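You operate a simulated robot arm through the tools that you are given. There is no shell and no other tool. Be economical: measure what you need, move in short steps, check, and stop when the job is done.

You run a simulated two-armed robot. Do the job below in one go: nothing can be reset, and whatever is moved stays where it is left.

Task
Set the step and tun heat as on the yellow card, with the tun stirrer running.
Fine: start the stirrer at the desk; the cards lie in the card drawer; shut it again.

The check looks at the end state, three seconds after you hand in, the way a careful person would. Anything else that was tipped, shoved, dropped, spilled or broken makes it a failure.

Robot
Two 7-joint arms with fingered hands on one trunk, on a base that drives. Base frame: it is fixed to the floor where the robot stands at the start and does not move with it; the origin is under the middle of the robot, x ahead of it, y to its left, z up. Readings come in m, degrees, newtons and seconds.
The left shoulder is at the start at [0.05, 0.187, 1.232], the right one opposite. With the tool pointing down near the work surface each hand reaches from about 0.1 to 0.7 m from the robot's upright axis, wherever it stands, measured 20 degrees to its own side. Places, roughly: amps knob [1, 1.4, 0.9]; black key [0.75, -3.5, 1]; card desk drawer [0.8, 0, 0.7]; control desk [1.1, -1, 0.6]; feed start button [0.9, 1.3, 0.9]; feed stop button [0.9, 1.3, 0.9]; grey key [0.75, 1, 1]; juice pump start button [0.9, -1.4, 0.9]; juice pump stop button [0.8, -1.4, 0.9]; juice pump switch [0.8, -1.5, 0.9]; kettle heat knob [0.8, -2.6, 0.9]; kettle pump start button [0.9, -3.3, 0.9]; kettle pump stop button [0.8, -3.3, 0.9]; kettle pump switch [0.8, -3.4, 0.9]; kettle stirrer start button [0.9, -2.9, 0.9]; kettle stirrer stop button [0.8, -2.9, 0.9]. Payload 3.6 kg a hand.
Tool frame (each hand has its own): the origin (TCP) lies between the finger pads and is the grasp point; the fingertips stand 0.026 m ahead of it; z points along the fingers, y is the line along which they close. Largest opening 0.088 m; the body of the gripper starts 0.03 m behind the TCP. The gripper is a hand of 3 fingers: y runs from the thumb to the fingers, the wrist lies at [-0.017, -0.098, -0.164] in the tool frame, and closing takes about 1.5 s.
Orientation is told as [roll, pitch, yaw] about the base's x, y, z axes, in that order, counted from this pose: with the fingers straight down and the wrist toward the robot, the tool's x, y and z point along [0, 1, 0], [1, 0, 0] and [0, 0, -1] of the base frame.

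Tools
- The arms move only by the tool play_rows. It takes "left_steps", "right_steps" or both (then of equal length, played together; a hand with none holds still); each is one flat list of numbers, 7 for each row, row after row: the shift along the base's x, y, z in m, then the turn, a rotation vector about the base's x, y, z in rad, then the finger opening in m, from 0 to 0.088. In form: [x, y, z, wx, wy, wz, jaw, x, y, z, wx, wy, wz, jaw, ...]. A call has 1 to 20 rows; each row shifts and turns the commanded pose from where the row before left it. Rows are played at 5 a second. More than 0.05 m and 8.6 degrees between two rows, or a gripper value outside its range, and nothing of the call is played. Where a pose cannot be reached the arm comes as near as it can. A force on the tool above 40 N (or 10 N above the force at the start of the call, whichever is more), or a blocked arm, ends the call early, and 0.2 s more pass. The fingers move at their own pace (about 0.153 m/s each) and stop on an object; they squeeze with about 25 N. The grip force told is the motor's: it shows also when the fingers shut on nothing. Time passes only in rows, and 0.2 s behind the last, so rows that do not move let the fingers close. It gives the time, the measured TCP pose, the force on the tool (base axes), the opening and the grip force at its end, in the units of the frame above (readings bear some noise), with the torque about the TCP (base axes, N m) and any sound that the robot's microphone picked up.
- Cameras (640 x 400 px; columns grow to the right, rows downward): "scene" is now at [0.2181, 0.0606, 1.1421]; the picture's right is [0.63, -0.77, 0.00], its down [-0.29, -0.24, -0.93] and it looks along [0.72, 0.59, -0.37] (base axes); focal length 214 px, centre (320, 200). "left" rides on the left gripper at [-0.056, -0.08, -0.102] in its tool frame; the picture's right is [-0.73, -0.32, 0.60], its down [0.62, -0.67, 0.41] and it looks along [0.27, 0.68, 0.69] (tool axes); focal length 247 px, centre (320, 200). "right" rides on the right gripper at [0.056, -0.08, -0.102] in its tool frame; the picture's right is [-0.73, 0.32, -0.60], its down [-0.62, -0.67, 0.41] and it looks along [-0.27, 0.68, 0.69] (tool axes); focal length 247 px, centre (320, 200). There is no depth. A picture from a camera that has moved, and an enlarged one, comes with that camera's place and axes in the base frame and with its lens.
- get_image(camera): a new picture of that camera. It takes no simulated time.
- move_column(by): slides the trunk up (or, below 0, down) by that many m; the arms and the scene camera ride with it, the base frame stays. It gives what a move gives, with no picture.
- roll_base(legs): drives the robot by 1 to 6 legs, each [ahead, left, turn to the left] in m, m and degrees, along the robot's own axes; the way and the turn of a leg run together, so that a leg with both is an arc; at most 1.5 m and 180 degrees a leg. The arms and the cameras ride along, it lands a little off, and it stops where it bumps. It gives what a move gives.
- preshape(shape, hand): the hand has 3 fingers and takes this shape, open, in about a second: jaw (thumb against the fingers, like two jaws); tri (thumb and two fingers); tip (a fingertip pinch); poke (one finger out to press); point (the index stretched); flat (the hand flat); cup (the hand cupped); fist (a fist). The gripper value then closes the fingers along that shape, each until it touches; the sizes above hold for jaw. It gives what a move gives, with no picture.
- aim_head(pan, tilt): turns the head with the scene camera to pan (to the left, within 60 degrees either way) and tilt (down, from -29 to 69), counted from straight ahead of the robot. It gives what a move gives.
- enlarge(camera, box): a new picture of the part [left, top, right, bottom] of that camera's present view, enlarged. It takes no simulated time.
- job_done(): hands the job in; it is judged then, once.

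Work in short steps. Places have to be worked out from the pictures, the camera data and where the tool is seen: move nearer, look again, correct. Check each grasp and each placing, and mend what went wrong. You have 120 turns and 100 pictures in all, those below and enlarged ones among them. Open the grippers and draw the arms clear of the work before you hand the job in, unless the task says otherwise; then end with one line.

The tools are called as a command line: name --argument value ..., lists and objects as JSON in quotes. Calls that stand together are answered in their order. play_rows: Moves the arms, as the interface text tells. Its arguments: {"type":"object","properties":{"left_steps":{"type":"array","items":{"type":"number"}},"right_steps":{"type":"array","items":{"type":"number"}}},"required":[]} The other tools are called the same way: move_column (by) slides the trunk up or down; preshape (shape, hand) gives the hand a shape; roll_base (legs) drives the base; aim_head (pan, tilt) turns the head that bears the scene camera; get_image (camera) takes a picture; enlarge (camera, box) takes an enlarged picture of a part of a camera's view; job_done () hands the job in.

At the start:

```text
clock: 0.0
left_ee_pos: [0.2991, 0.43, 1.1984]
left_ee_rot: [0.0, 0.1, 0.0]
left_contact_force: [-0.5, -0.5, -0.4]
left_moment: [-0.01, -0.02, 0.02]
left_width: 0.0877
left_finger_force: 0.0
left_shape: jaw
right_ee_pos: [0.4728, 0.0529, 1.2404]
right_ee_rot: [0.0, 0.0, 0.0]
right_contact_force: [-0.6, -0.7, 0.0]
right_moment: [-0.02, -0.01, 0.0]
right_width: 0.0876
right_finger_force: 0.1
right_shape: jaw
trunk travel left (down, up): [-0.375, 0.382]
robot x, y, heading: [0.0023, 0.0015, -0.2]
head pan, tilt: [39.3, 21.9]
```

scene: 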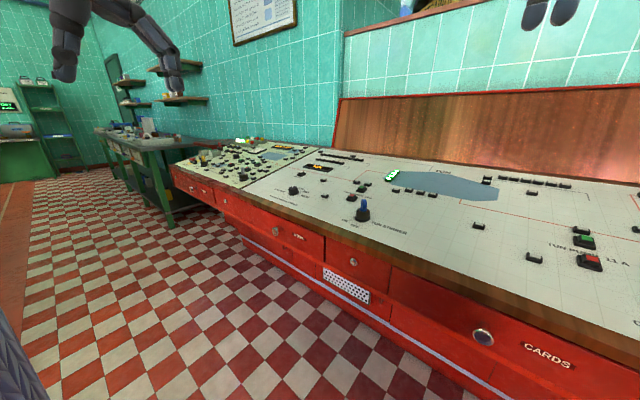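
right: 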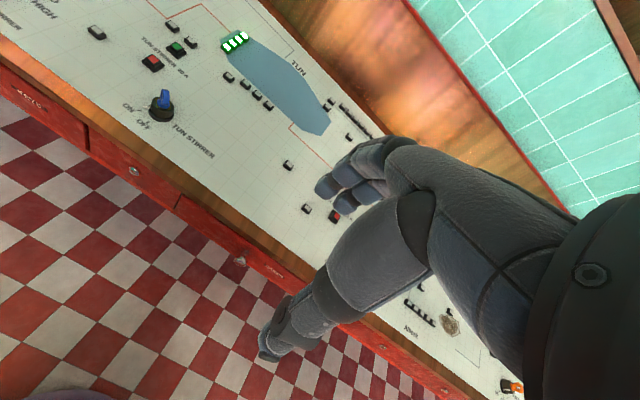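
left: 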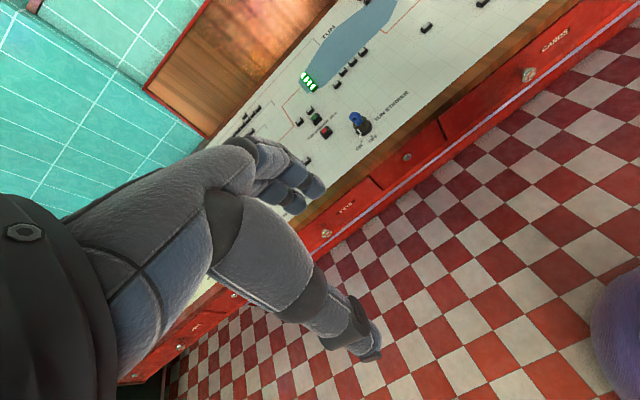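

I start by looking over the desk straight ahead and to the left.

aim_head --pan 0 --tilt 30

get_image --camera "scene"

enlarge --camera "left" --box '[230, 60, 550, 260]'

enlarge --camera "right" --box '[0, 0, 320, 200]'

```text
clock: 1.1
left_ee_pos: [0.2993, 0.4292, 1.1991]
left_ee_rot: [0.0, 0.0, 0.0]
left_contact_force: [-0.4, -0.5, 0.4]
left_moment: [-0.03, 0.0, -0.02]
left_width: 0.0877
left_finger_force: 0.1
left_shape: jaw
right_ee_pos: [0.4727, 0.0532, 1.2416]
right_ee_rot: [0.0, 0.0, 0.0]
right_contact_force: [-0.2, -0.4, 0.3]
right_moment: [0.01, 0.04, 0.01]
right_width: 0.0876
right_finger_force: 0.2
right_shape: jaw
trunk travel left (down, up): [-0.375, 0.382]
robot x, y, heading: [0.0029, 0.002, -0.1]
head pan, tilt: [0.0, 30.0]
```

```text
96 pictures are left
camera scene: at [0.2367, 0.0019, 1.1293], right [0.0, -1.0, 0.0], down [-0.5, 0.0, -0.87], along [0.87, 0.0, -0.5], focal length 214 px, centre (320, 200)
```

scene: 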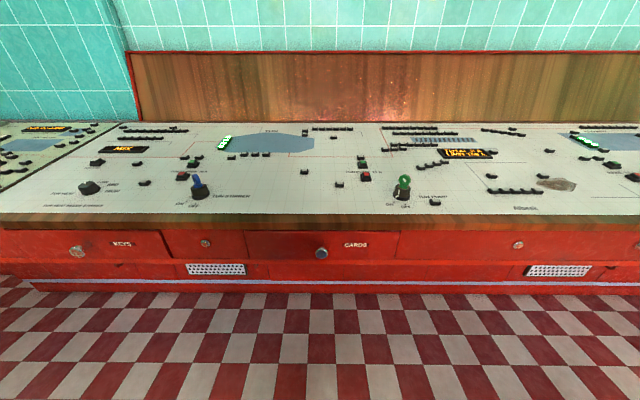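

```text
2.00 times, centred on (390, 160) of left
camera zoom: at [0.2194, 0.3731, 1.3006], right [-0.32, -0.73, -0.6], down [-0.67, 0.62, -0.41], along [0.68, 0.27, -0.69], focal length 494 px, centre (180, 280)
```

zoom: 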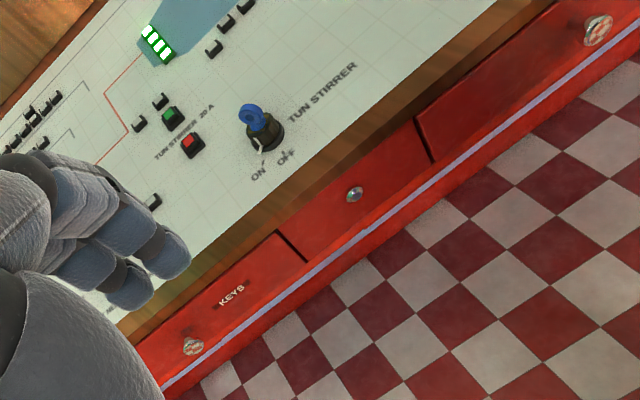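

```text
2.00 times, centred on (160, 100) of right
camera zoom: at [0.3924, 0.1114, 1.3413], right [0.32, -0.73, 0.6], down [-0.66, -0.62, -0.41], along [0.68, -0.27, -0.69], focal length 494 px, centre (640, 400)
```

zoom: 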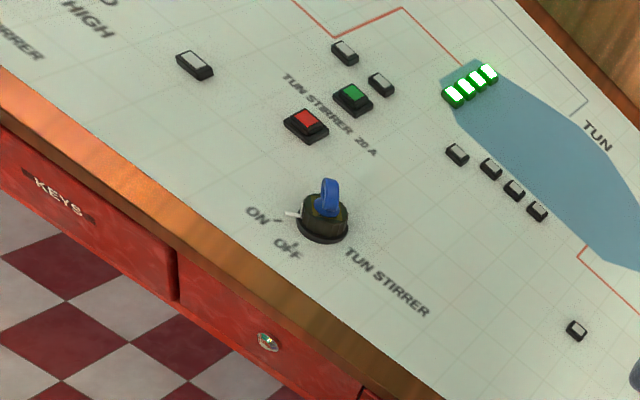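

The tun stirrer has a key switch (blue key in) plus start/stop buttons. I zoom on the panel and displays.

enlarge --camera "scene" --box '[0, 110, 260, 270]'

enlarge --camera "scene" --box '[220, 110, 430, 270]'

enlarge --camera "scene" --box '[400, 110, 640, 270]'

```text
2.46 times, centred on (130, 190) of scene
camera zoom: at [0.2367, 0.0019, 1.1293], right [0.0, -1.0, 0.0], down [-0.5, 0.0, -0.87], along [0.87, 0.0, -0.5], focal length 528 px, centre (788, 225)
```

zoom: 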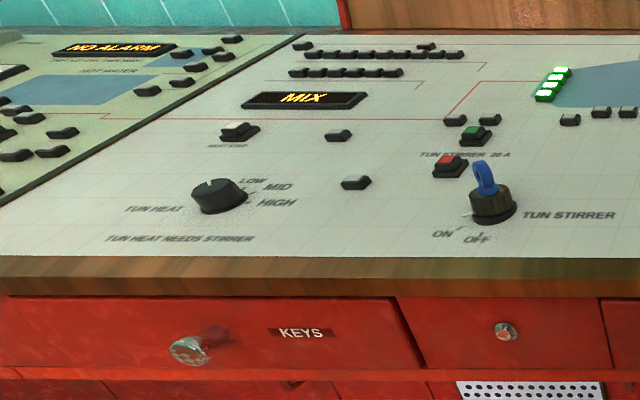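

```text
2.50 times, centred on (325, 190) of scene
camera zoom: at [0.2367, 0.0019, 1.1293], right [0.0, -1.0, 0.0], down [-0.5, 0.0, -0.87], along [0.87, 0.0, -0.5], focal length 536 px, centre (308, 225)
```

zoom: 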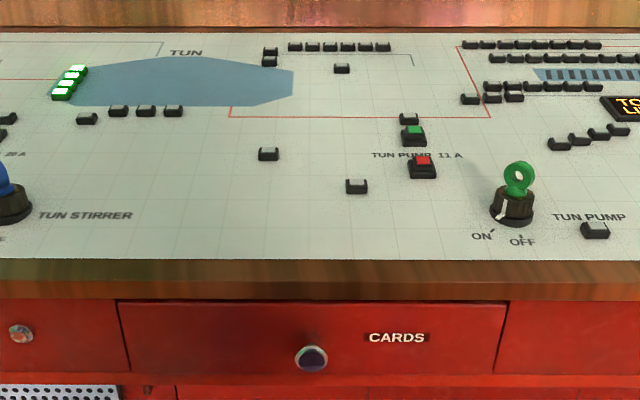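

```text
2.50 times, centred on (520, 190) of scene
camera zoom: at [0.2367, 0.0019, 1.1293], right [0.0, -1.0, 0.0], down [-0.5, 0.0, -0.87], along [0.87, 0.0, -0.5], focal length 536 px, centre (-180, 225)
```

zoom: 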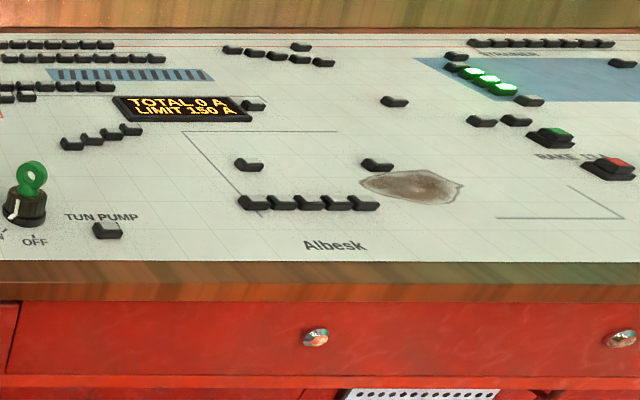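

Triangulating the CARDS drawer knob from two views gives about [0.643, 0, 0.741]. I turn the right hand to point forward-down and lower it in front of the knob.

play_rows --right_steps '[0, -0.008, -0.01, 0, -0.149, 0, 0.07, 0, -0.008, -0.01, 0, -0.149, 0, 0.07, 0, -0.008, -0.01, 0, -0.149, 0, 0.07, 0, -0.008, -0.01, 0, -0.149, 0, 0.07, 0, -0.008, -0.01, 0, -0.149, 0, 0.07, 0, -0.008, -0.01, 0, -0.149, 0, 0.07, 0, -0.008, -0.01, 0, -0.149, 0, 0.07, 0, 0, -0.048, 0, 0, 0, 0.07, 0, 0, -0.048, 0, 0, 0, 0.07, 0, 0, -0.048, 0, 0, 0, 0.07, 0, 0, -0.048, 0, 0, 0, 0.07, 0, 0, -0.048, 0, 0, 0, 0.07, 0, 0, -0.048, 0, 0, 0, 0.07, 0, 0, -0.048, 0, 0, 0, 0.07, 0, 0, -0.048, 0, 0, 0, 0.07, 0, 0, -0.045, 0, 0, 0, 0.07]'

get_image --camera "scene"

get_image --camera "right"

```text
clock: 4.5
left_ee_pos: [0.2992, 0.4311, 1.1979]
left_ee_rot: [0.0, 0.0, 0.0]
left_contact_force: [0.0, -0.2, 0.3]
left_moment: [0.0, -0.02, -0.01]
left_width: 0.0876
left_finger_force: 0.1
left_shape: jaw
right_ee_pos: [0.4712, -0.0121, 0.7381]
right_ee_rot: [-1.3, -59.7, 1.1]
right_contact_force: [0.2, -0.4, -0.1]
right_moment: [0.01, 0.02, 0.0]
right_width: 0.0705
right_finger_force: 0.1
right_shape: jaw
trunk travel left (down, up): [-0.375, 0.382]
robot x, y, heading: [-0.0017, -0.0007, 0.1]
head pan, tilt: [0.0, 30.0]
```

```text
90 pictures are left
camera scene: at [0.2369, 0.0024, 1.1291], right [0.0, -1.0, 0.0], down [-0.5, 0.0, -0.87], along [0.87, 0.0, -0.5], focal length 214 px, centre (320, 200)
```

scene: 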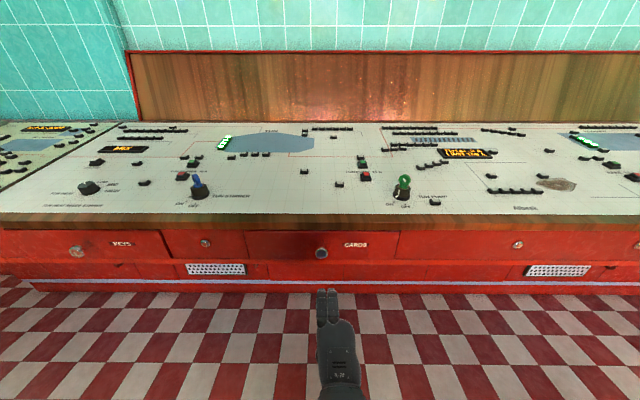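

```text
89 pictures are left
camera right: at [0.3431, 0.0452, 0.7189], right [-0.36, -0.73, 0.58], down [0.02, -0.63, -0.77], along [0.93, -0.27, 0.24], focal length 247 px, centre (320, 200)
```

right: 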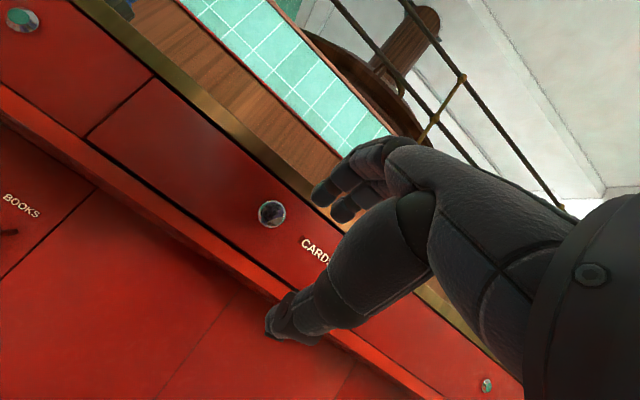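

The knob confirms at about [0.64, -0.002, 0.743]. I advance and close on it.

play_rows --right_steps '[0.04, 0.003, 0.002, 0, 0, 0, 0.07, 0.04, 0.003, 0.002, 0, 0, 0, 0.07, 0.04, 0.003, 0.001, 0, 0, 0, 0.07, 0.04, 0.001, 0, 0, 0, 0, 0.07]'

get_image --camera "right"

enlarge --camera "scene" --box '[240, 200, 400, 300]'

```text
clock: 5.5
left_ee_pos: [0.2993, 0.4292, 1.1988]
left_ee_rot: [0.0, 0.0, 0.0]
left_contact_force: [-0.6, 0.9, 0.0]
left_moment: [0.0, 0.02, 0.0]
left_width: 0.0875
left_finger_force: 0.1
left_shape: jaw
right_ee_pos: [0.5754, -0.0188, 0.7878]
right_ee_rot: [0.4, -59.7, -0.5]
right_contact_force: [0.5, 0.9, 0.7]
right_moment: [-0.02, -0.01, 0.04]
right_width: 0.0702
right_finger_force: 0.0
right_shape: jaw
right hand out of reach, approached as far as the arm can: row 1, 2, 3, 4
trunk travel left (down, up): [-0.375, 0.382]
robot x, y, heading: [-0.0005, 0.001, -0.0]
head pan, tilt: [0.0, 30.0]
```

```text
88 pictures are left
camera right: at [0.4459, 0.0384, 0.7695], right [-0.36, -0.74, 0.57], down [0.02, -0.62, -0.78], along [0.93, -0.27, 0.24], focal length 247 px, centre (320, 200)
```

right: 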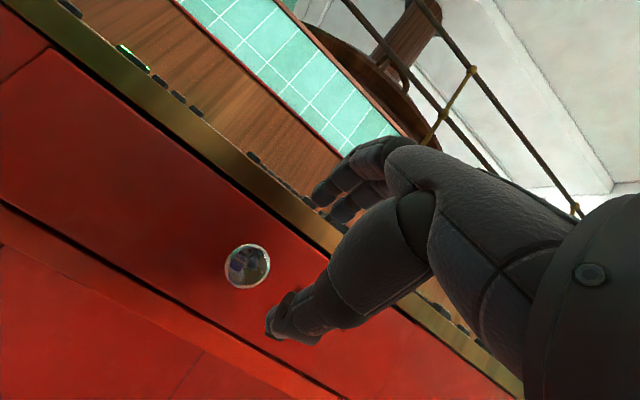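

```text
4.00 times, centred on (320, 250) of scene
camera zoom: at [0.2366, 0.0014, 1.1292], right [0.0, -1.0, 0.0], down [-0.5, 0.0, -0.87], along [0.87, 0.0, -0.5], focal length 858 px, centre (320, 0)
```

zoom: 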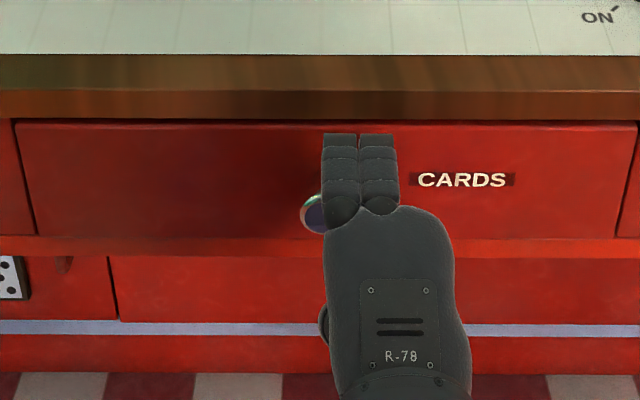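

The arm is out of reach; I pull the hand back and drive the base forward a bit.

play_rows --right_steps '[-0.045, 0.01, 0, 0, 0, 0, 0.07, -0.045, 0.006, -0.02, 0, 0, 0, 0.07, -0.045, 0, -0.025, 0, 0, 0, 0.07]'

roll_base --legs '[[0.12, 0, 0]]'

```text
refused: row 3 steps farther than a row can; nothing moved
```

```text
clock: 6.5
left_ee_pos: [0.3634, 0.4287, 1.1997]
left_ee_rot: [-0.1, 0.0, -0.1]
left_contact_force: [0.1, 0.2, -1.3]
left_moment: [-0.03, 0.03, 0.04]
left_width: 0.0875
left_finger_force: 0.0
left_shape: jaw
right_ee_pos: [0.6316, -0.0173, 0.7841]
right_ee_rot: [-0.1, -59.8, 0.3]
right_contact_force: [-18.4, -2.6, -0.7]
right_moment: [0.04, -0.32, -0.26]
right_width: 0.0619
right_finger_force: 0.1
right_shape: jaw
trunk travel left (down, up): [-0.375, 0.382]
robot x, y, heading: [0.0666, -0.0023, -0.0]
head pan, tilt: [0.0, 30.0]
stopped in leg 1: the force on the tool passed its limit at 71 N (the readings are from after the stop); the commanded pose is now the measured one
```

My retract was refused, so the hand bumped the drawer front. I back the hand off now and check for harm.

play_rows --right_steps '[-0.04, 0.004, 0, 0, 0, 0, 0.07, -0.04, 0.005, -0.02, 0, 0, 0, 0.07, -0.04, 0.005, -0.02, 0, 0, 0, 0.07]'

get_image --camera "scene"

```text
clock: 7.3
left_ee_pos: [0.3638, 0.429, 1.1983]
left_ee_rot: [0.0, 0.0, 0.0]
left_contact_force: [0.1, -0.1, 0.8]
left_moment: [0.01, -0.02, 0.01]
left_width: 0.0876
left_finger_force: 0.0
left_shape: jaw
right_ee_pos: [0.5105, -0.0053, 0.7476]
right_ee_rot: [0.0, -60.0, 0.2]
right_contact_force: [0.3, -0.5, -0.4]
right_moment: [0.02, -0.04, 0.01]
right_width: 0.0697
right_finger_force: 0.1
right_shape: jaw
trunk travel left (down, up): [-0.375, 0.382]
robot x, y, heading: [0.0671, -0.0015, -0.3]
head pan, tilt: [0.0, 30.0]
```

```text
86 pictures are left
camera scene: at [0.3018, 0.0018, 1.1294], right [0.0, -1.0, 0.0], down [-0.5, 0.0, -0.87], along [0.87, 0.0, -0.5], focal length 214 px, centre (320, 200)
```

scene: 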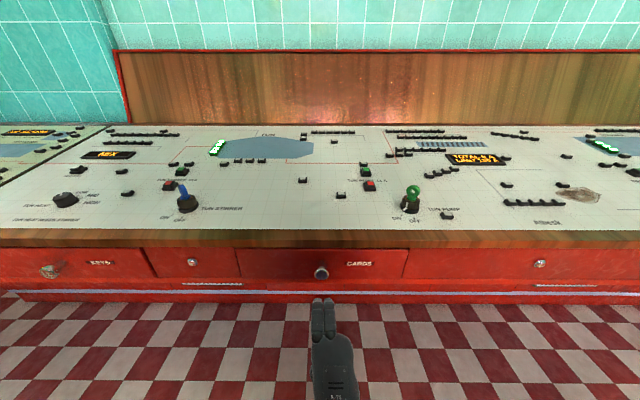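

No harm visible; the drawer face is near x=0.67. I advance to the knob with a narrower opening.

play_rows --right_steps '[0.04, 0.002, -0.001, 0, 0, 0, 0.06, 0.04, 0.001, -0.001, 0, 0, 0, 0.06, 0.03, 0, -0.001, 0, 0, 0, 0.06]'

get_image --camera "right"

enlarge --camera "scene" --box '[240, 220, 400, 320]'

```text
clock: 8.1
left_ee_pos: [0.3655, 0.4287, 1.1983]
left_ee_rot: [-0.1, 0.1, -0.1]
left_contact_force: [-0.2, -0.7, -0.3]
left_moment: [0.0, 0.05, 0.01]
left_width: 0.0878
left_finger_force: 0.0
left_shape: jaw
right_ee_pos: [0.6101, -0.0374, 0.7549]
right_ee_rot: [-3.4, -59.9, 2.1]
right_contact_force: [0.5, 0.2, -0.1]
right_moment: [-0.03, 0.03, 0.0]
right_width: 0.06
right_finger_force: 0.0
right_shape: jaw
right hand out of reach, approached as far as the arm can: row 2, 3
trunk travel left (down, up): [-0.375, 0.382]
robot x, y, heading: [0.0624, -0.0035, 0.0]
head pan, tilt: [0.0, 30.0]
```

```text
85 pictures are left
camera right: at [0.4821, 0.0212, 0.7336], right [-0.37, -0.71, 0.6], down [0.02, -0.65, -0.76], along [0.93, -0.27, 0.25], focal length 247 px, centre (320, 200)
```

right: 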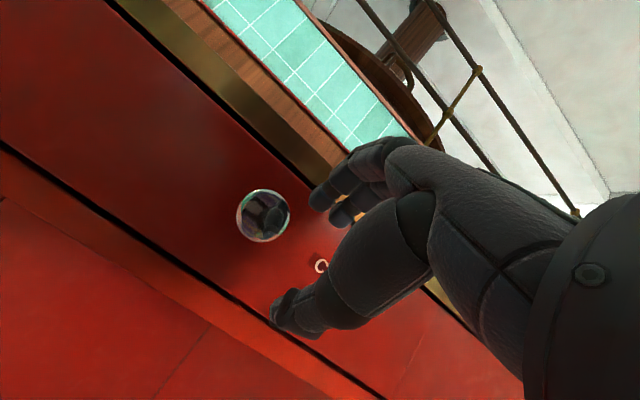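

```text
4.00 times, centred on (320, 270) of scene
camera zoom: at [0.3023, 0.0018, 1.1292], right [0.0, -1.0, 0.0], down [-0.5, 0.0, -0.87], along [0.87, 0.0, -0.5], focal length 858 px, centre (320, -80)
```

zoom: 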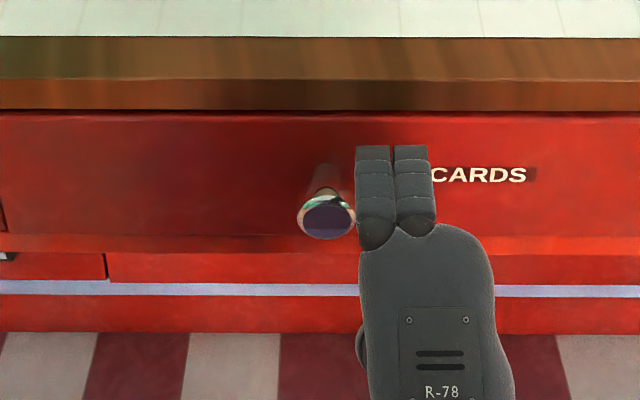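

Still at the reach limit. I retract, then shift the base forward and to the left so the right shoulder lines up better.

play_rows --right_steps '[-0.045, 0.0, -0.005, 0, 0, 0, 0.06, -0.045, 0.0, -0.003, 0, 0, 0, 0.06, -0.045, 0, 0, 0, 0, 0, 0.06]'

```text
clock: 8.9
left_ee_pos: [0.3643, 0.4287, 1.1978]
left_ee_rot: [0.0, 0.0, 0.0]
left_contact_force: [-0.2, 0.4, 0.7]
left_moment: [-0.01, -0.01, -0.02]
left_width: 0.0877
left_finger_force: 0.1
left_shape: jaw
right_ee_pos: [0.4662, -0.0155, 0.7592]
right_ee_rot: [0.1, -60.0, 0.1]
right_contact_force: [-0.2, 0.5, 0.5]
right_moment: [0.01, 0.03, -0.05]
right_width: 0.0601
right_finger_force: 0.1
right_shape: jaw
trunk travel left (down, up): [-0.375, 0.382]
robot x, y, heading: [0.0674, -0.0008, 0.3]
head pan, tilt: [0.0, 30.0]
```

Hand is clear at x=0.466; base moves 0.06 ahead and 0.12 left.

roll_base --legs '[[0.06, 0.12, 0]]'

```text
clock: 10.2
left_ee_pos: [0.4278, 0.5502, 1.197]
left_ee_rot: [-0.1, 0.2, -0.3]
left_contact_force: [0.6, 1.5, -0.4]
left_moment: [-0.04, 0.01, -0.04]
left_width: 0.0876
left_finger_force: 0.2
left_shape: jaw
right_ee_pos: [0.5277, 0.1025, 0.759]
right_ee_rot: [-0.1, -59.9, 0.1]
right_contact_force: [-0.1, 0.4, -0.1]
right_moment: [0.01, 0.0, -0.03]
right_width: 0.0598
right_finger_force: 0.0
right_shape: jaw
trunk travel left (down, up): [-0.375, 0.382]
robot x, y, heading: [0.121, 0.1165, -0.1]
head pan, tilt: [0.0, 30.0]
```

Now I line the hand up with the knob and advance, stopping just short.

play_rows --right_steps '[0, -0.04, -0.005, 0, 0, 0, 0.06, 0, -0.04, -0.005, 0, 0, 0, 0.06, 0, -0.0245, -0.005, 0, 0, 0, 0.06, 0.04, 0, 0, 0, 0, 0, 0.06, 0.035, 0, 0, 0, 0, 0, 0.06]'

get_image --camera "right"

get_image --camera "scene"

```text
clock: 11.4
left_ee_pos: [0.4278, 0.5471, 1.1985]
left_ee_rot: [0.1, 0.1, -0.3]
left_contact_force: [-0.6, 0.4, 0.2]
left_moment: [0.04, -0.02, 0.01]
left_width: 0.0878
left_finger_force: 0.0
left_shape: jaw
right_ee_pos: [0.6033, -0.003, 0.7443]
right_ee_rot: [0.0, -59.9, 0.0]
right_contact_force: [0.3, 0.7, 0.7]
right_moment: [0.0, -0.02, 0.0]
right_width: 0.0605
right_finger_force: 0.1
right_shape: jaw
trunk travel left (down, up): [-0.375, 0.382]
robot x, y, heading: [0.1269, 0.1212, -0.5]
head pan, tilt: [0.0, 30.0]
```

```text
83 pictures are left
camera right: at [0.4742, 0.0558, 0.7248], right [-0.36, -0.73, 0.58], down [0.02, -0.62, -0.78], along [0.93, -0.27, 0.24], focal length 247 px, centre (320, 200)
```

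right: 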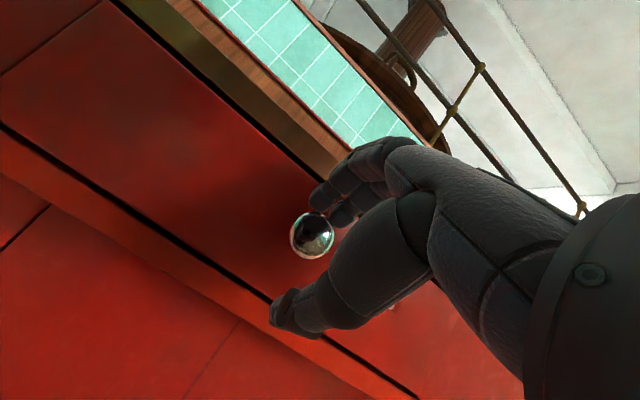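

```text
82 pictures are left
camera scene: at [0.3629, 0.12, 1.1292], right [0.0, -1.0, 0.0], down [-0.5, 0.0, -0.87], along [0.87, 0.0, -0.5], focal length 214 px, centre (320, 200)
```

scene: 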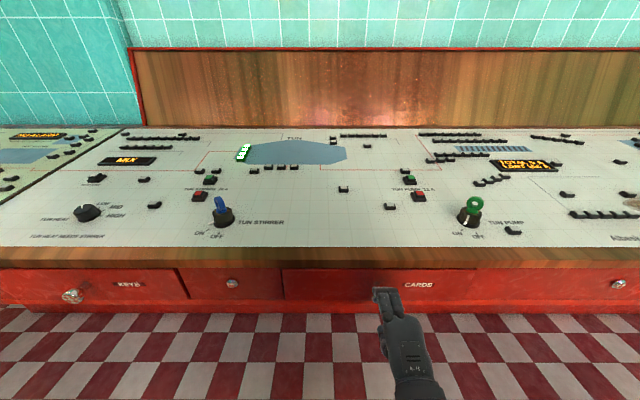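

Aligned with the knob. I advance 0.03 m and close.

play_rows --right_steps '[0.02, 0, 0, 0, 0, 0, 0.06, 0.012, 0, 0, 0, 0, 0, 0.06, 0, 0, 0, 0, 0, 0, 0.0, 0, 0, 0, 0, 0, 0, 0.0, 0, 0, 0, 0, 0, 0, 0.0, 0, 0, 0, 0, 0, 0, 0.0]'

get_image --camera "right"

```text
clock: 12.8
left_ee_pos: [0.4276, 0.5477, 1.1982]
left_ee_rot: [0.1, 0.1, -0.3]
left_contact_force: [-0.4, -0.3, -0.5]
left_moment: [0.01, -0.02, 0.02]
left_width: 0.0874
left_finger_force: 0.0
left_shape: jaw
right_ee_pos: [0.6367, -0.0037, 0.7437]
right_ee_rot: [-0.1, -59.9, 0.0]
right_contact_force: [-10.7, -0.7, -3.8]
right_moment: [-0.07, -0.3, -0.08]
right_width: 0.0229
right_finger_force: 25.1
right_shape: jaw
trunk travel left (down, up): [-0.375, 0.382]
robot x, y, heading: [0.1262, 0.1211, -0.1]
head pan, tilt: [0.0, 30.0]
```

```text
81 pictures are left
camera right: at [0.5068, 0.0546, 0.7247], right [-0.36, -0.73, 0.58], down [0.02, -0.62, -0.78], along [0.93, -0.27, 0.24], focal length 247 px, centre (320, 200)
```

right: 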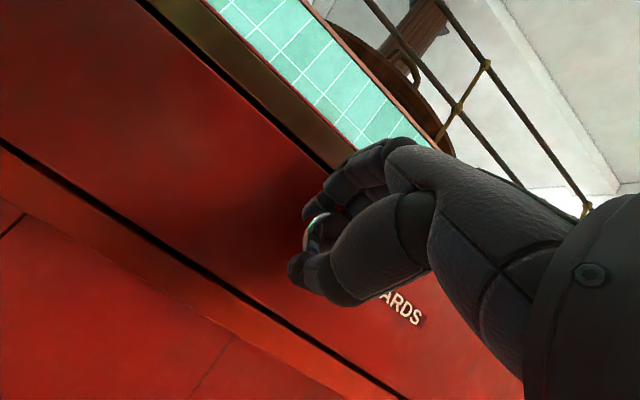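

The knob is gripped (0.023 m, 25 N). I pull gently with the arm, tilting the head down to see.

play_rows --right_steps '[-0.02, 0, 0, 0, 0, 0, 0, -0.03, 0, 0, 0, 0, 0, 0, -0.03, 0, 0, 0, 0, 0, 0, -0.03, 0, 0, 0, 0, 0, 0, -0.03, 0, 0, 0, 0, 0, 0]'

aim_head --pan -15 --tilt 50

get_image --camera "scene"

```text
clock: 14.0
left_ee_pos: [0.4285, 0.5465, 1.197]
left_ee_rot: [-0.1, 0.1, -0.3]
left_contact_force: [0.2, 0.1, 0.4]
left_moment: [-0.02, -0.02, -0.01]
left_width: 0.0879
left_finger_force: 0.2
left_shape: jaw
right_ee_pos: [0.494, -0.0035, 0.7474]
right_ee_rot: [-0.3, -59.8, 0.1]
right_contact_force: [-1.5, 1.0, -18.0]
right_moment: [-0.01, -0.18, -0.04]
right_width: 0.0203
right_finger_force: 24.7
right_shape: jaw
trunk travel left (down, up): [-0.375, 0.382]
robot x, y, heading: [0.1245, 0.1195, -0.3]
head pan, tilt: [0.0, 30.0]
```

```text
clock: 14.8
left_ee_pos: [0.4285, 0.5468, 1.1985]
left_ee_rot: [0.0, 0.1, -0.3]
left_contact_force: [-0.1, 0.9, -0.4]
left_moment: [0.0, 0.01, -0.02]
left_width: 0.0875
left_finger_force: 0.1
left_shape: jaw
right_ee_pos: [0.4956, -0.0027, 0.7459]
right_ee_rot: [-0.1, -59.8, 0.0]
right_contact_force: [-1.0, -0.2, -18.7]
right_moment: [0.0, -0.14, -0.07]
right_width: 0.0203
right_finger_force: 25.6
right_shape: jaw
trunk travel left (down, up): [-0.375, 0.382]
robot x, y, heading: [0.1235, 0.1207, 0.1]
head pan, tilt: [-15.0, 50.0]
```

```text
80 pictures are left
camera scene: at [0.3473, 0.0998, 1.0996], right [-0.26, -0.96, 0.0], down [-0.74, 0.2, -0.64], along [0.62, -0.17, -0.77], focal length 214 px, centre (320, 200)
```

scene: 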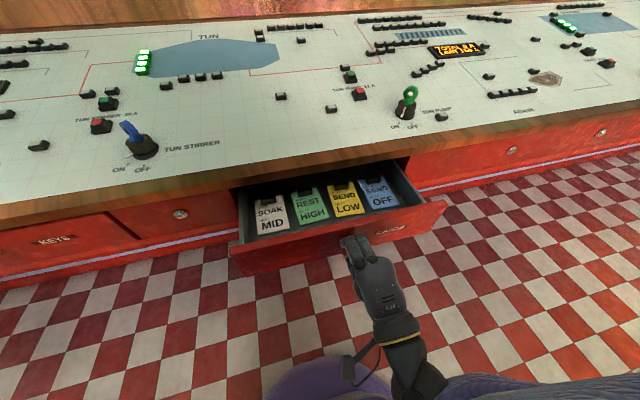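

The cards are visible. I enlarge to read the yellow one.

enlarge --camera "scene" --box '[230, 150, 430, 275]'

enlarge --camera "scene" --box '[60, 50, 260, 200]'

```text
3.20 times, centred on (330, 212) of scene
camera zoom: at [0.3473, 0.0998, 1.0996], right [-0.26, -0.96, 0.0], down [-0.74, 0.2, -0.64], along [0.62, -0.17, -0.77], focal length 686 px, centre (288, 160)
```

zoom: 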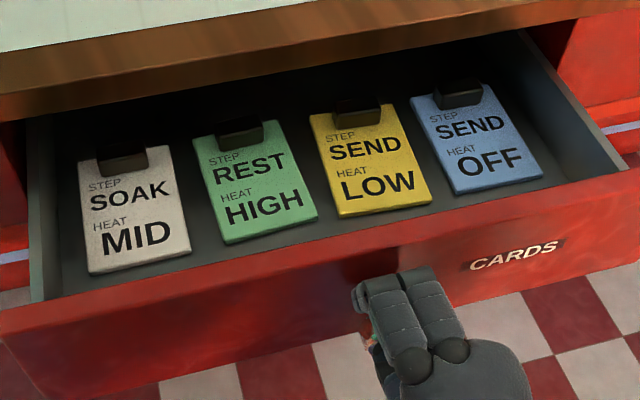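

```text
2.67 times, centred on (160, 125) of scene
camera zoom: at [0.3473, 0.0998, 1.0996], right [-0.26, -0.96, 0.0], down [-0.74, 0.2, -0.64], along [0.62, -0.17, -0.77], focal length 572 px, centre (747, 400)
```

zoom: 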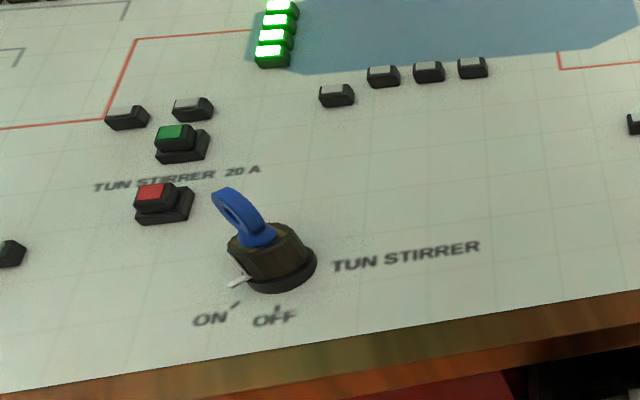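

Yellow card: step SEND, heat LOW. I push the drawer shut again.

play_rows --right_steps '[0.03, 0, 0, 0, 0, 0, 0, 0.03, 0, 0, 0, 0, 0, 0, 0.03, 0, 0, 0, 0, 0, 0, 0.03, 0, 0, 0, 0, 0, 0, 0.024, 0, 0, 0, 0, 0, 0, 0.004, 0, 0, 0, 0, 0, 0]'

get_image --camera "scene"

```text
clock: 16.2
left_ee_pos: [0.4256, 0.5455, 1.1995]
left_ee_rot: [0.1, -0.1, -0.3]
left_contact_force: [1.2, 0.2, 0.1]
left_moment: [-0.04, -0.01, -0.01]
left_width: 0.0878
left_finger_force: 0.1
left_shape: jaw
right_ee_pos: [0.6359, -0.0033, 0.7465]
right_ee_rot: [0.2, -60.0, -0.2]
right_contact_force: [-27.3, -15.6, -1.9]
right_moment: [-0.03, -0.45, -0.54]
right_width: 0.0216
right_finger_force: 25.3
right_shape: jaw
trunk travel left (down, up): [-0.375, 0.382]
robot x, y, heading: [0.1251, 0.1181, -0.1]
head pan, tilt: [-15.0, 50.0]
```

```text
77 pictures are left
camera scene: at [0.3445, 0.0986, 1.1003], right [-0.26, -0.96, 0.0], down [-0.74, 0.2, -0.64], along [0.62, -0.17, -0.77], focal length 214 px, centre (320, 200)
```

scene: 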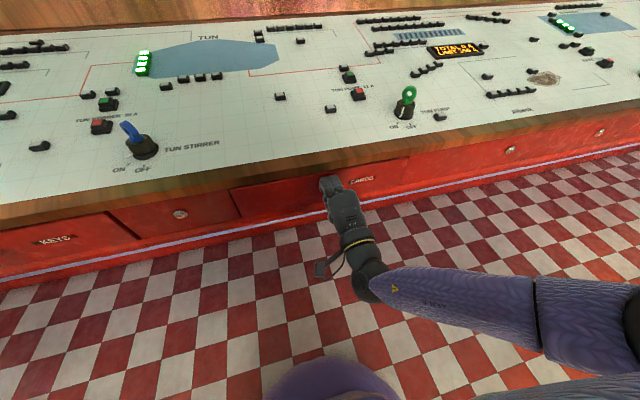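

The drawer is shut. I open and withdraw the right hand, then raise it away.

play_rows --right_steps '[0, 0, 0, 0, 0, 0, 0.06, 0, 0, 0, 0, 0, 0, 0.06, -0.03, 0, 0, 0, 0, 0, 0.06, -0.04, 0, 0, 0, 0, 0, 0.06, -0.04, 0, 0, 0, 0, 0, 0.06, -0.04, 0, 0.01, 0, 0, 0, 0.06, -0.01, -0.03, 0.03, 0, 0, 0, 0.06, 0, -0.03, 0.03, 0, 0, 0, 0.06]'

aim_head --pan 15 --tilt 35

get_image --camera "scene"

get_image --camera "left"

```text
clock: 18.0
left_ee_pos: [0.4272, 0.5474, 1.1984]
left_ee_rot: [0.0, 0.1, -0.2]
left_contact_force: [-0.2, 0.5, 0.3]
left_moment: [-0.01, -0.01, 0.03]
left_width: 0.0876
left_finger_force: 0.0
left_shape: jaw
right_ee_pos: [0.4801, -0.0642, 0.816]
right_ee_rot: [-0.1, -59.9, 0.0]
right_contact_force: [-1.2, -0.4, 0.3]
right_moment: [0.01, 0.03, 0.01]
right_width: 0.0599
right_finger_force: 0.1
right_shape: jaw
trunk travel left (down, up): [-0.375, 0.382]
robot x, y, heading: [0.126, 0.1169, -0.1]
head pan, tilt: [-15.0, 50.0]
```

```text
clock: 19.0
left_ee_pos: [0.4271, 0.5473, 1.1978]
left_ee_rot: [-0.1, 0.0, -0.2]
left_contact_force: [0.4, 0.0, -0.1]
left_moment: [-0.02, 0.0, -0.05]
left_width: 0.0879
left_finger_force: 0.1
left_shape: jaw
right_ee_pos: [0.4808, -0.0645, 0.8152]
right_ee_rot: [0.0, -59.9, 0.0]
right_contact_force: [-0.6, -0.3, -0.3]
right_moment: [0.02, 0.0, -0.02]
right_width: 0.0598
right_finger_force: 0.1
right_shape: jaw
trunk travel left (down, up): [-0.375, 0.382]
robot x, y, heading: [0.1268, 0.119, -0.4]
head pan, tilt: [15.0, 35.0]
```

```text
76 pictures are left
camera scene: at [0.3575, 0.1427, 1.1214], right [0.25, -0.97, 0.0], down [-0.56, -0.15, -0.82], along [0.79, 0.21, -0.57], focal length 214 px, centre (320, 200)
```

scene: 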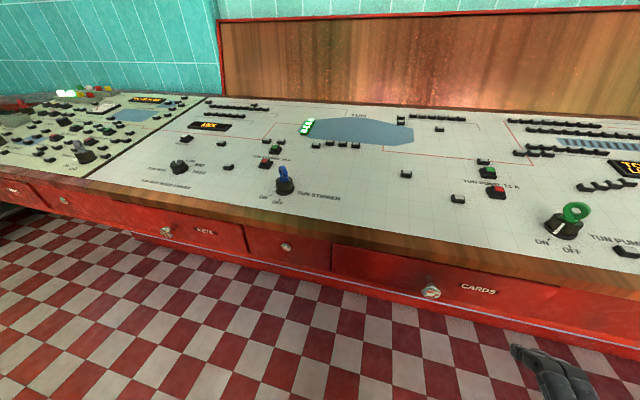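

```text
75 pictures are left
camera left: at [0.347, 0.4913, 1.3004], right [-0.32, -0.73, -0.6], down [-0.66, 0.63, -0.41], along [0.68, 0.26, -0.69], focal length 247 px, centre (320, 200)
```

left: 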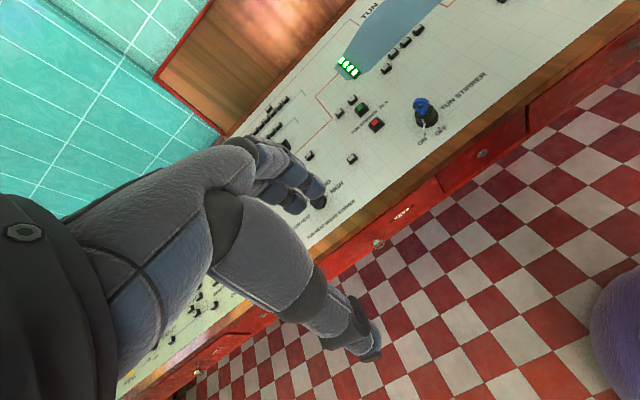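

Triangulated: stirrer green ≈[0.911,0.429,0.882], key switch ≈[0.771,0.343,0.84], heat knob ≈[0.775,0.655,0.865], next-step ≈[0.921,0.725,0.885]. I zoom in on the key switches and knob.

enlarge --camera "scene" --box '[240, 130, 350, 215]'

enlarge --camera "scene" --box '[520, 180, 640, 265]'

enlarge --camera "scene" --box '[130, 100, 250, 200]'

```text
4.71 times, centred on (295, 172) of scene
camera zoom: at [0.3575, 0.1427, 1.1214], right [0.25, -0.97, 0.0], down [-0.56, -0.15, -0.82], along [0.79, 0.21, -0.57], focal length 1009 px, centre (438, 329)
```

zoom: 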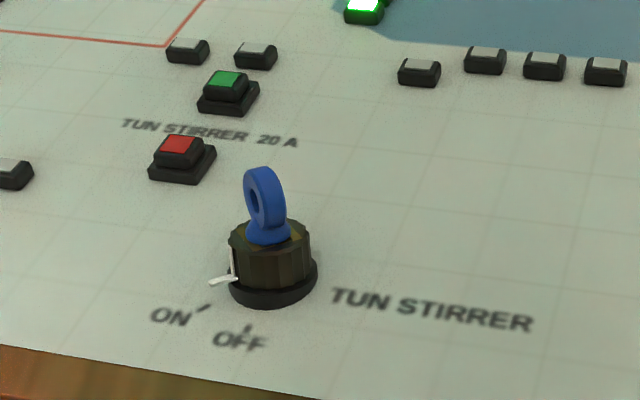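

```text
4.71 times, centred on (580, 222) of scene
camera zoom: at [0.3575, 0.1427, 1.1214], right [0.25, -0.97, 0.0], down [-0.56, -0.15, -0.82], along [0.79, 0.21, -0.57], focal length 1009 px, centre (-904, 94)
```

zoom: 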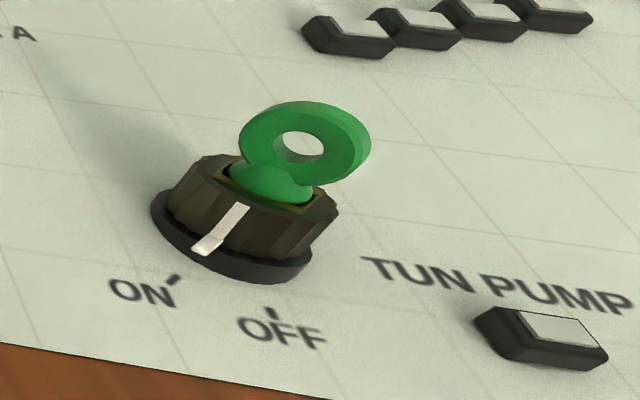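

```text
4.00 times, centred on (190, 150) of scene
camera zoom: at [0.3575, 0.1427, 1.1214], right [0.25, -0.97, 0.0], down [-0.56, -0.15, -0.82], along [0.79, 0.21, -0.57], focal length 858 px, centre (840, 400)
```

zoom: 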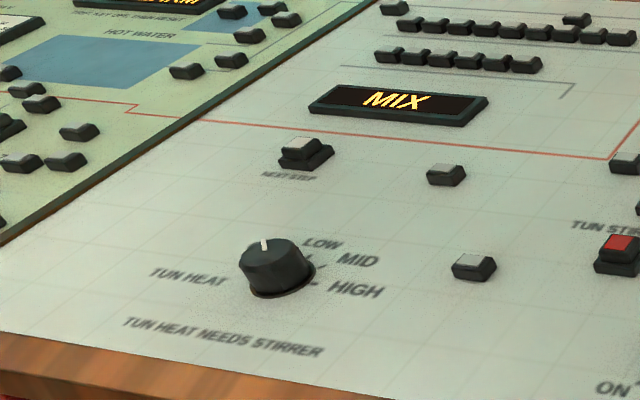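

Both key pointers already sit at ON (compared with the ticks), so only the green start button is needed. First I raise the right hand up and back, clear of the desk, and shape the left hand for poking.

play_rows --right_steps '[-0.01, -0.01, 0.045, 0, 0, 0, 0.06, -0.01, -0.01, 0.045, 0, 0, 0, 0.06, -0.01, -0.01, 0.045, 0, 0, 0, 0.06, -0.01, -0.01, 0.045, 0, 0, 0, 0.06, -0.01, -0.01, 0.045, 0, 0.149, 0, 0.06, -0.01, -0.01, 0.045, 0, 0.149, 0, 0.06, 0, -0.01, 0.045, 0, 0.149, 0, 0.06, 0, 0, 0.03, 0, 0.149, 0, 0.06, 0, 0, 0.03, 0, 0.149, 0, 0.06, 0, 0, 0, 0, 0.149, 0, 0.06, 0, 0, 0, 0, 0.149, 0, 0.06]'

preshape --hand "left" --shape "poke"

get_image --camera "left"

```text
clock: 21.4
left_ee_pos: [0.4287, 0.5474, 1.1977]
left_ee_rot: [-0.1, 0.1, -0.3]
left_contact_force: [-0.4, 0.9, -0.5]
left_moment: [0.03, 0.0, 0.01]
left_width: 0.0876
left_finger_force: 0.0
left_shape: jaw
right_ee_pos: [0.537, -0.1372, 1.0034]
right_ee_rot: [-0.2, 0.0, 0.0]
right_contact_force: [-0.4, -0.2, -0.1]
right_moment: [0.04, -0.01, 0.04]
right_width: 0.06
right_finger_force: 0.1
right_shape: jaw
right hand out of reach, approached as far as the arm can: row 5, 6, 7, 8, 9
trunk travel left (down, up): [-0.375, 0.382]
robot x, y, heading: [0.1273, 0.1142, -0.2]
head pan, tilt: [15.0, 35.0]
```

```text
clock: 22.3
left_ee_pos: [0.4282, 0.5475, 1.1981]
left_ee_rot: [0.0, 0.1, -0.3]
left_contact_force: [-0.4, 0.5, -0.3]
left_moment: [-0.02, 0.0, -0.01]
left_width: 0.0
left_finger_force: 0.0
left_shape: poke
right_ee_pos: [0.5366, -0.1366, 1.004]
right_ee_rot: [-0.1, -0.3, 0.0]
right_contact_force: [0.1, 0.4, -0.1]
right_moment: [-0.01, 0.0, 0.0]
right_width: 0.0598
right_finger_force: 0.0
right_shape: jaw
trunk travel left (down, up): [-0.375, 0.382]
robot x, y, heading: [0.1262, 0.1206, -0.5]
head pan, tilt: [15.0, 35.0]
```

```text
71 pictures are left
camera left: at [0.347, 0.4912, 1.3005], right [-0.32, -0.73, -0.6], down [-0.66, 0.63, -0.41], along [0.68, 0.26, -0.69], focal length 247 px, centre (320, 200)
```

left: 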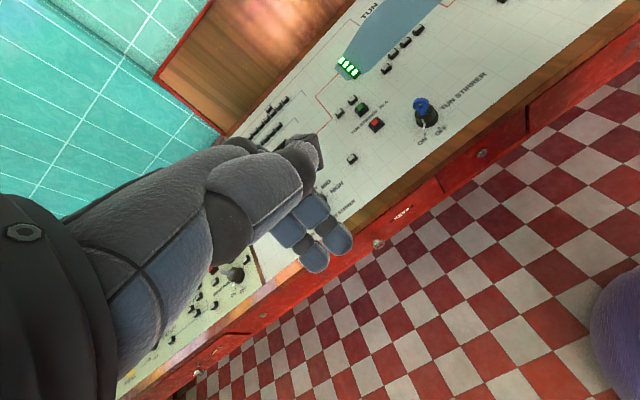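

I raise the right hand more and pull it back before driving.

play_rows --right_steps '[-0.02, 0, 0.04, 0, 0, 0, 0.06, -0.03, 0, 0.035, 0, 0, 0, 0.06, -0.03, 0, 0.035, 0, 0, 0, 0.06, -0.03, 0, 0.035, 0, 0, 0, 0.06]'

aim_head --pan 40 --tilt 15

get_image --camera "scene"

```text
clock: 23.3
left_ee_pos: [0.4259, 0.5479, 1.1998]
left_ee_rot: [0.0, 0.0, -0.3]
left_contact_force: [0.2, -0.7, -0.7]
left_moment: [-0.02, 0.02, 0.02]
left_width: 0.0001
left_finger_force: 0.0
left_shape: poke
right_ee_pos: [0.4944, -0.1423, 1.1628]
right_ee_rot: [0.0, 0.0, 0.1]
right_contact_force: [0.4, 0.3, -0.2]
right_moment: [0.02, -0.01, 0.0]
right_width: 0.06
right_finger_force: 0.1
right_shape: jaw
right hand out of reach, approached as far as the arm can: row 2, 3, 4
trunk travel left (down, up): [-0.375, 0.382]
robot x, y, heading: [0.1224, 0.1203, -0.1]
head pan, tilt: [15.0, 35.0]
```

```text
clock: 24.2
left_ee_pos: [0.4271, 0.5472, 1.1986]
left_ee_rot: [0.1, 0.1, -0.3]
left_contact_force: [-0.2, 0.0, 0.3]
left_moment: [-0.03, 0.01, 0.01]
left_width: 0.0
left_finger_force: 0.0
left_shape: poke
right_ee_pos: [0.4955, -0.1416, 1.1624]
right_ee_rot: [0.0, 0.0, 0.0]
right_contact_force: [-0.6, 0.3, 0.4]
right_moment: [0.01, 0.01, -0.03]
right_width: 0.0599
right_finger_force: 0.0
right_shape: jaw
trunk travel left (down, up): [-0.375, 0.382]
robot x, y, heading: [0.1278, 0.12, 0.0]
head pan, tilt: [40.0, 15.0]
```

```text
70 pictures are left
camera scene: at [0.3442, 0.18, 1.1534], right [0.64, -0.77, 0.0], down [-0.2, -0.17, -0.97], along [0.74, 0.62, -0.26], focal length 214 px, centre (320, 200)
```

scene: 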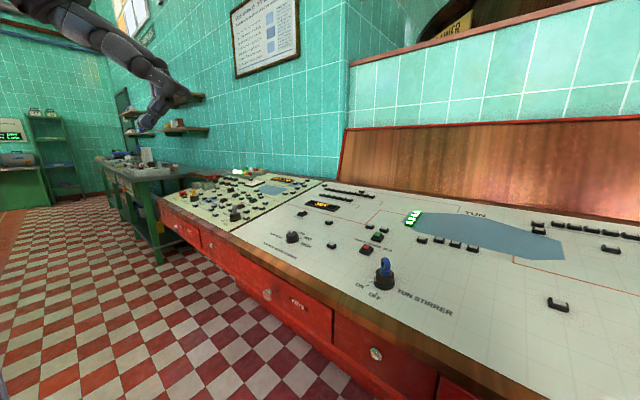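

I check the poke shape of the left hand.

enlarge --camera "scene" --box '[100, 50, 220, 150]'

enlarge --camera "left" --box '[200, 100, 400, 300]'

```text
4.00 times, centred on (160, 100) of scene
camera zoom: at [0.3442, 0.18, 1.1534], right [0.64, -0.77, 0.0], down [-0.2, -0.17, -0.97], along [0.74, 0.62, -0.26], focal length 858 px, centre (960, 600)
```

zoom: 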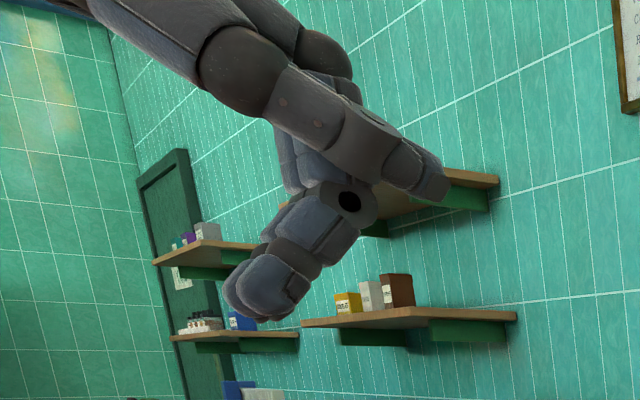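

```text
2.00 times, centred on (300, 200) of left
camera zoom: at [0.347, 0.4913, 1.3004], right [-0.32, -0.73, -0.6], down [-0.66, 0.63, -0.41], along [0.68, 0.26, -0.69], focal length 494 px, centre (360, 200)
```

zoom: 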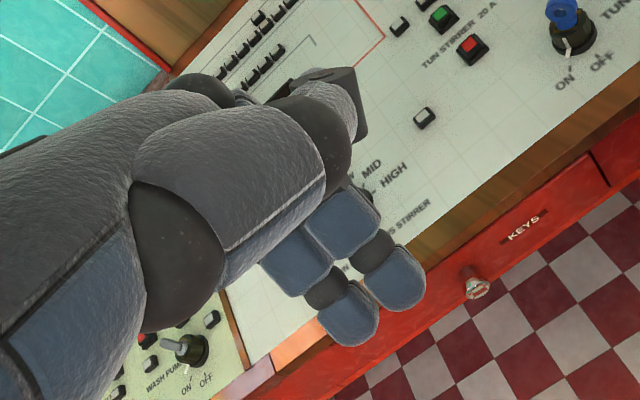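

The poke shape is unclear, so I try "point" and compare.

preshape --hand "left" --shape "point"

enlarge --camera "scene" --box '[100, 50, 220, 150]'

enlarge --camera "left" --box '[200, 100, 400, 300]'

```text
clock: 25.1
left_ee_pos: [0.4277, 0.5491, 1.1987]
left_ee_rot: [-0.1, 0.1, -0.2]
left_contact_force: [-0.8, -0.6, 0.2]
left_moment: [0.0, -0.03, 0.0]
left_width: 0.0822
left_finger_force: 0.0
left_shape: point
right_ee_pos: [0.4958, -0.1406, 1.163]
right_ee_rot: [0.1, 0.0, 0.0]
right_contact_force: [0.4, -0.5, 0.4]
right_moment: [0.01, -0.02, 0.0]
right_width: 0.0599
right_finger_force: 0.1
right_shape: jaw
trunk travel left (down, up): [-0.375, 0.382]
robot x, y, heading: [0.1265, 0.1175, -0.2]
head pan, tilt: [40.0, 15.0]
```

```text
4.00 times, centred on (160, 100) of scene
camera zoom: at [0.3441, 0.1801, 1.1534], right [0.64, -0.77, 0.0], down [-0.2, -0.17, -0.97], along [0.74, 0.62, -0.26], focal length 858 px, centre (960, 600)
```

zoom: 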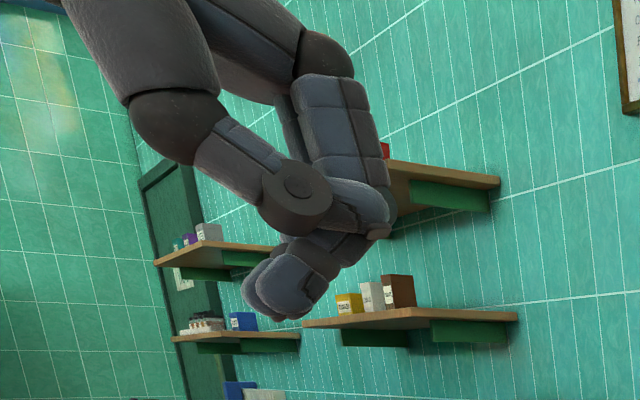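

```text
2.00 times, centred on (300, 200) of left
camera zoom: at [0.347, 0.4913, 1.3005], right [-0.32, -0.73, -0.6], down [-0.66, 0.63, -0.41], along [0.68, 0.26, -0.69], focal length 494 px, centre (360, 200)
```

zoom: 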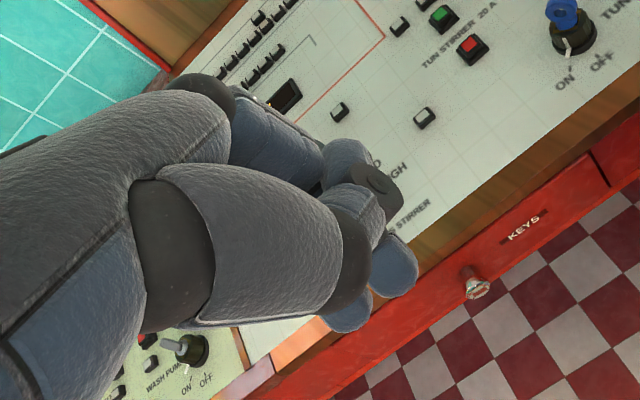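

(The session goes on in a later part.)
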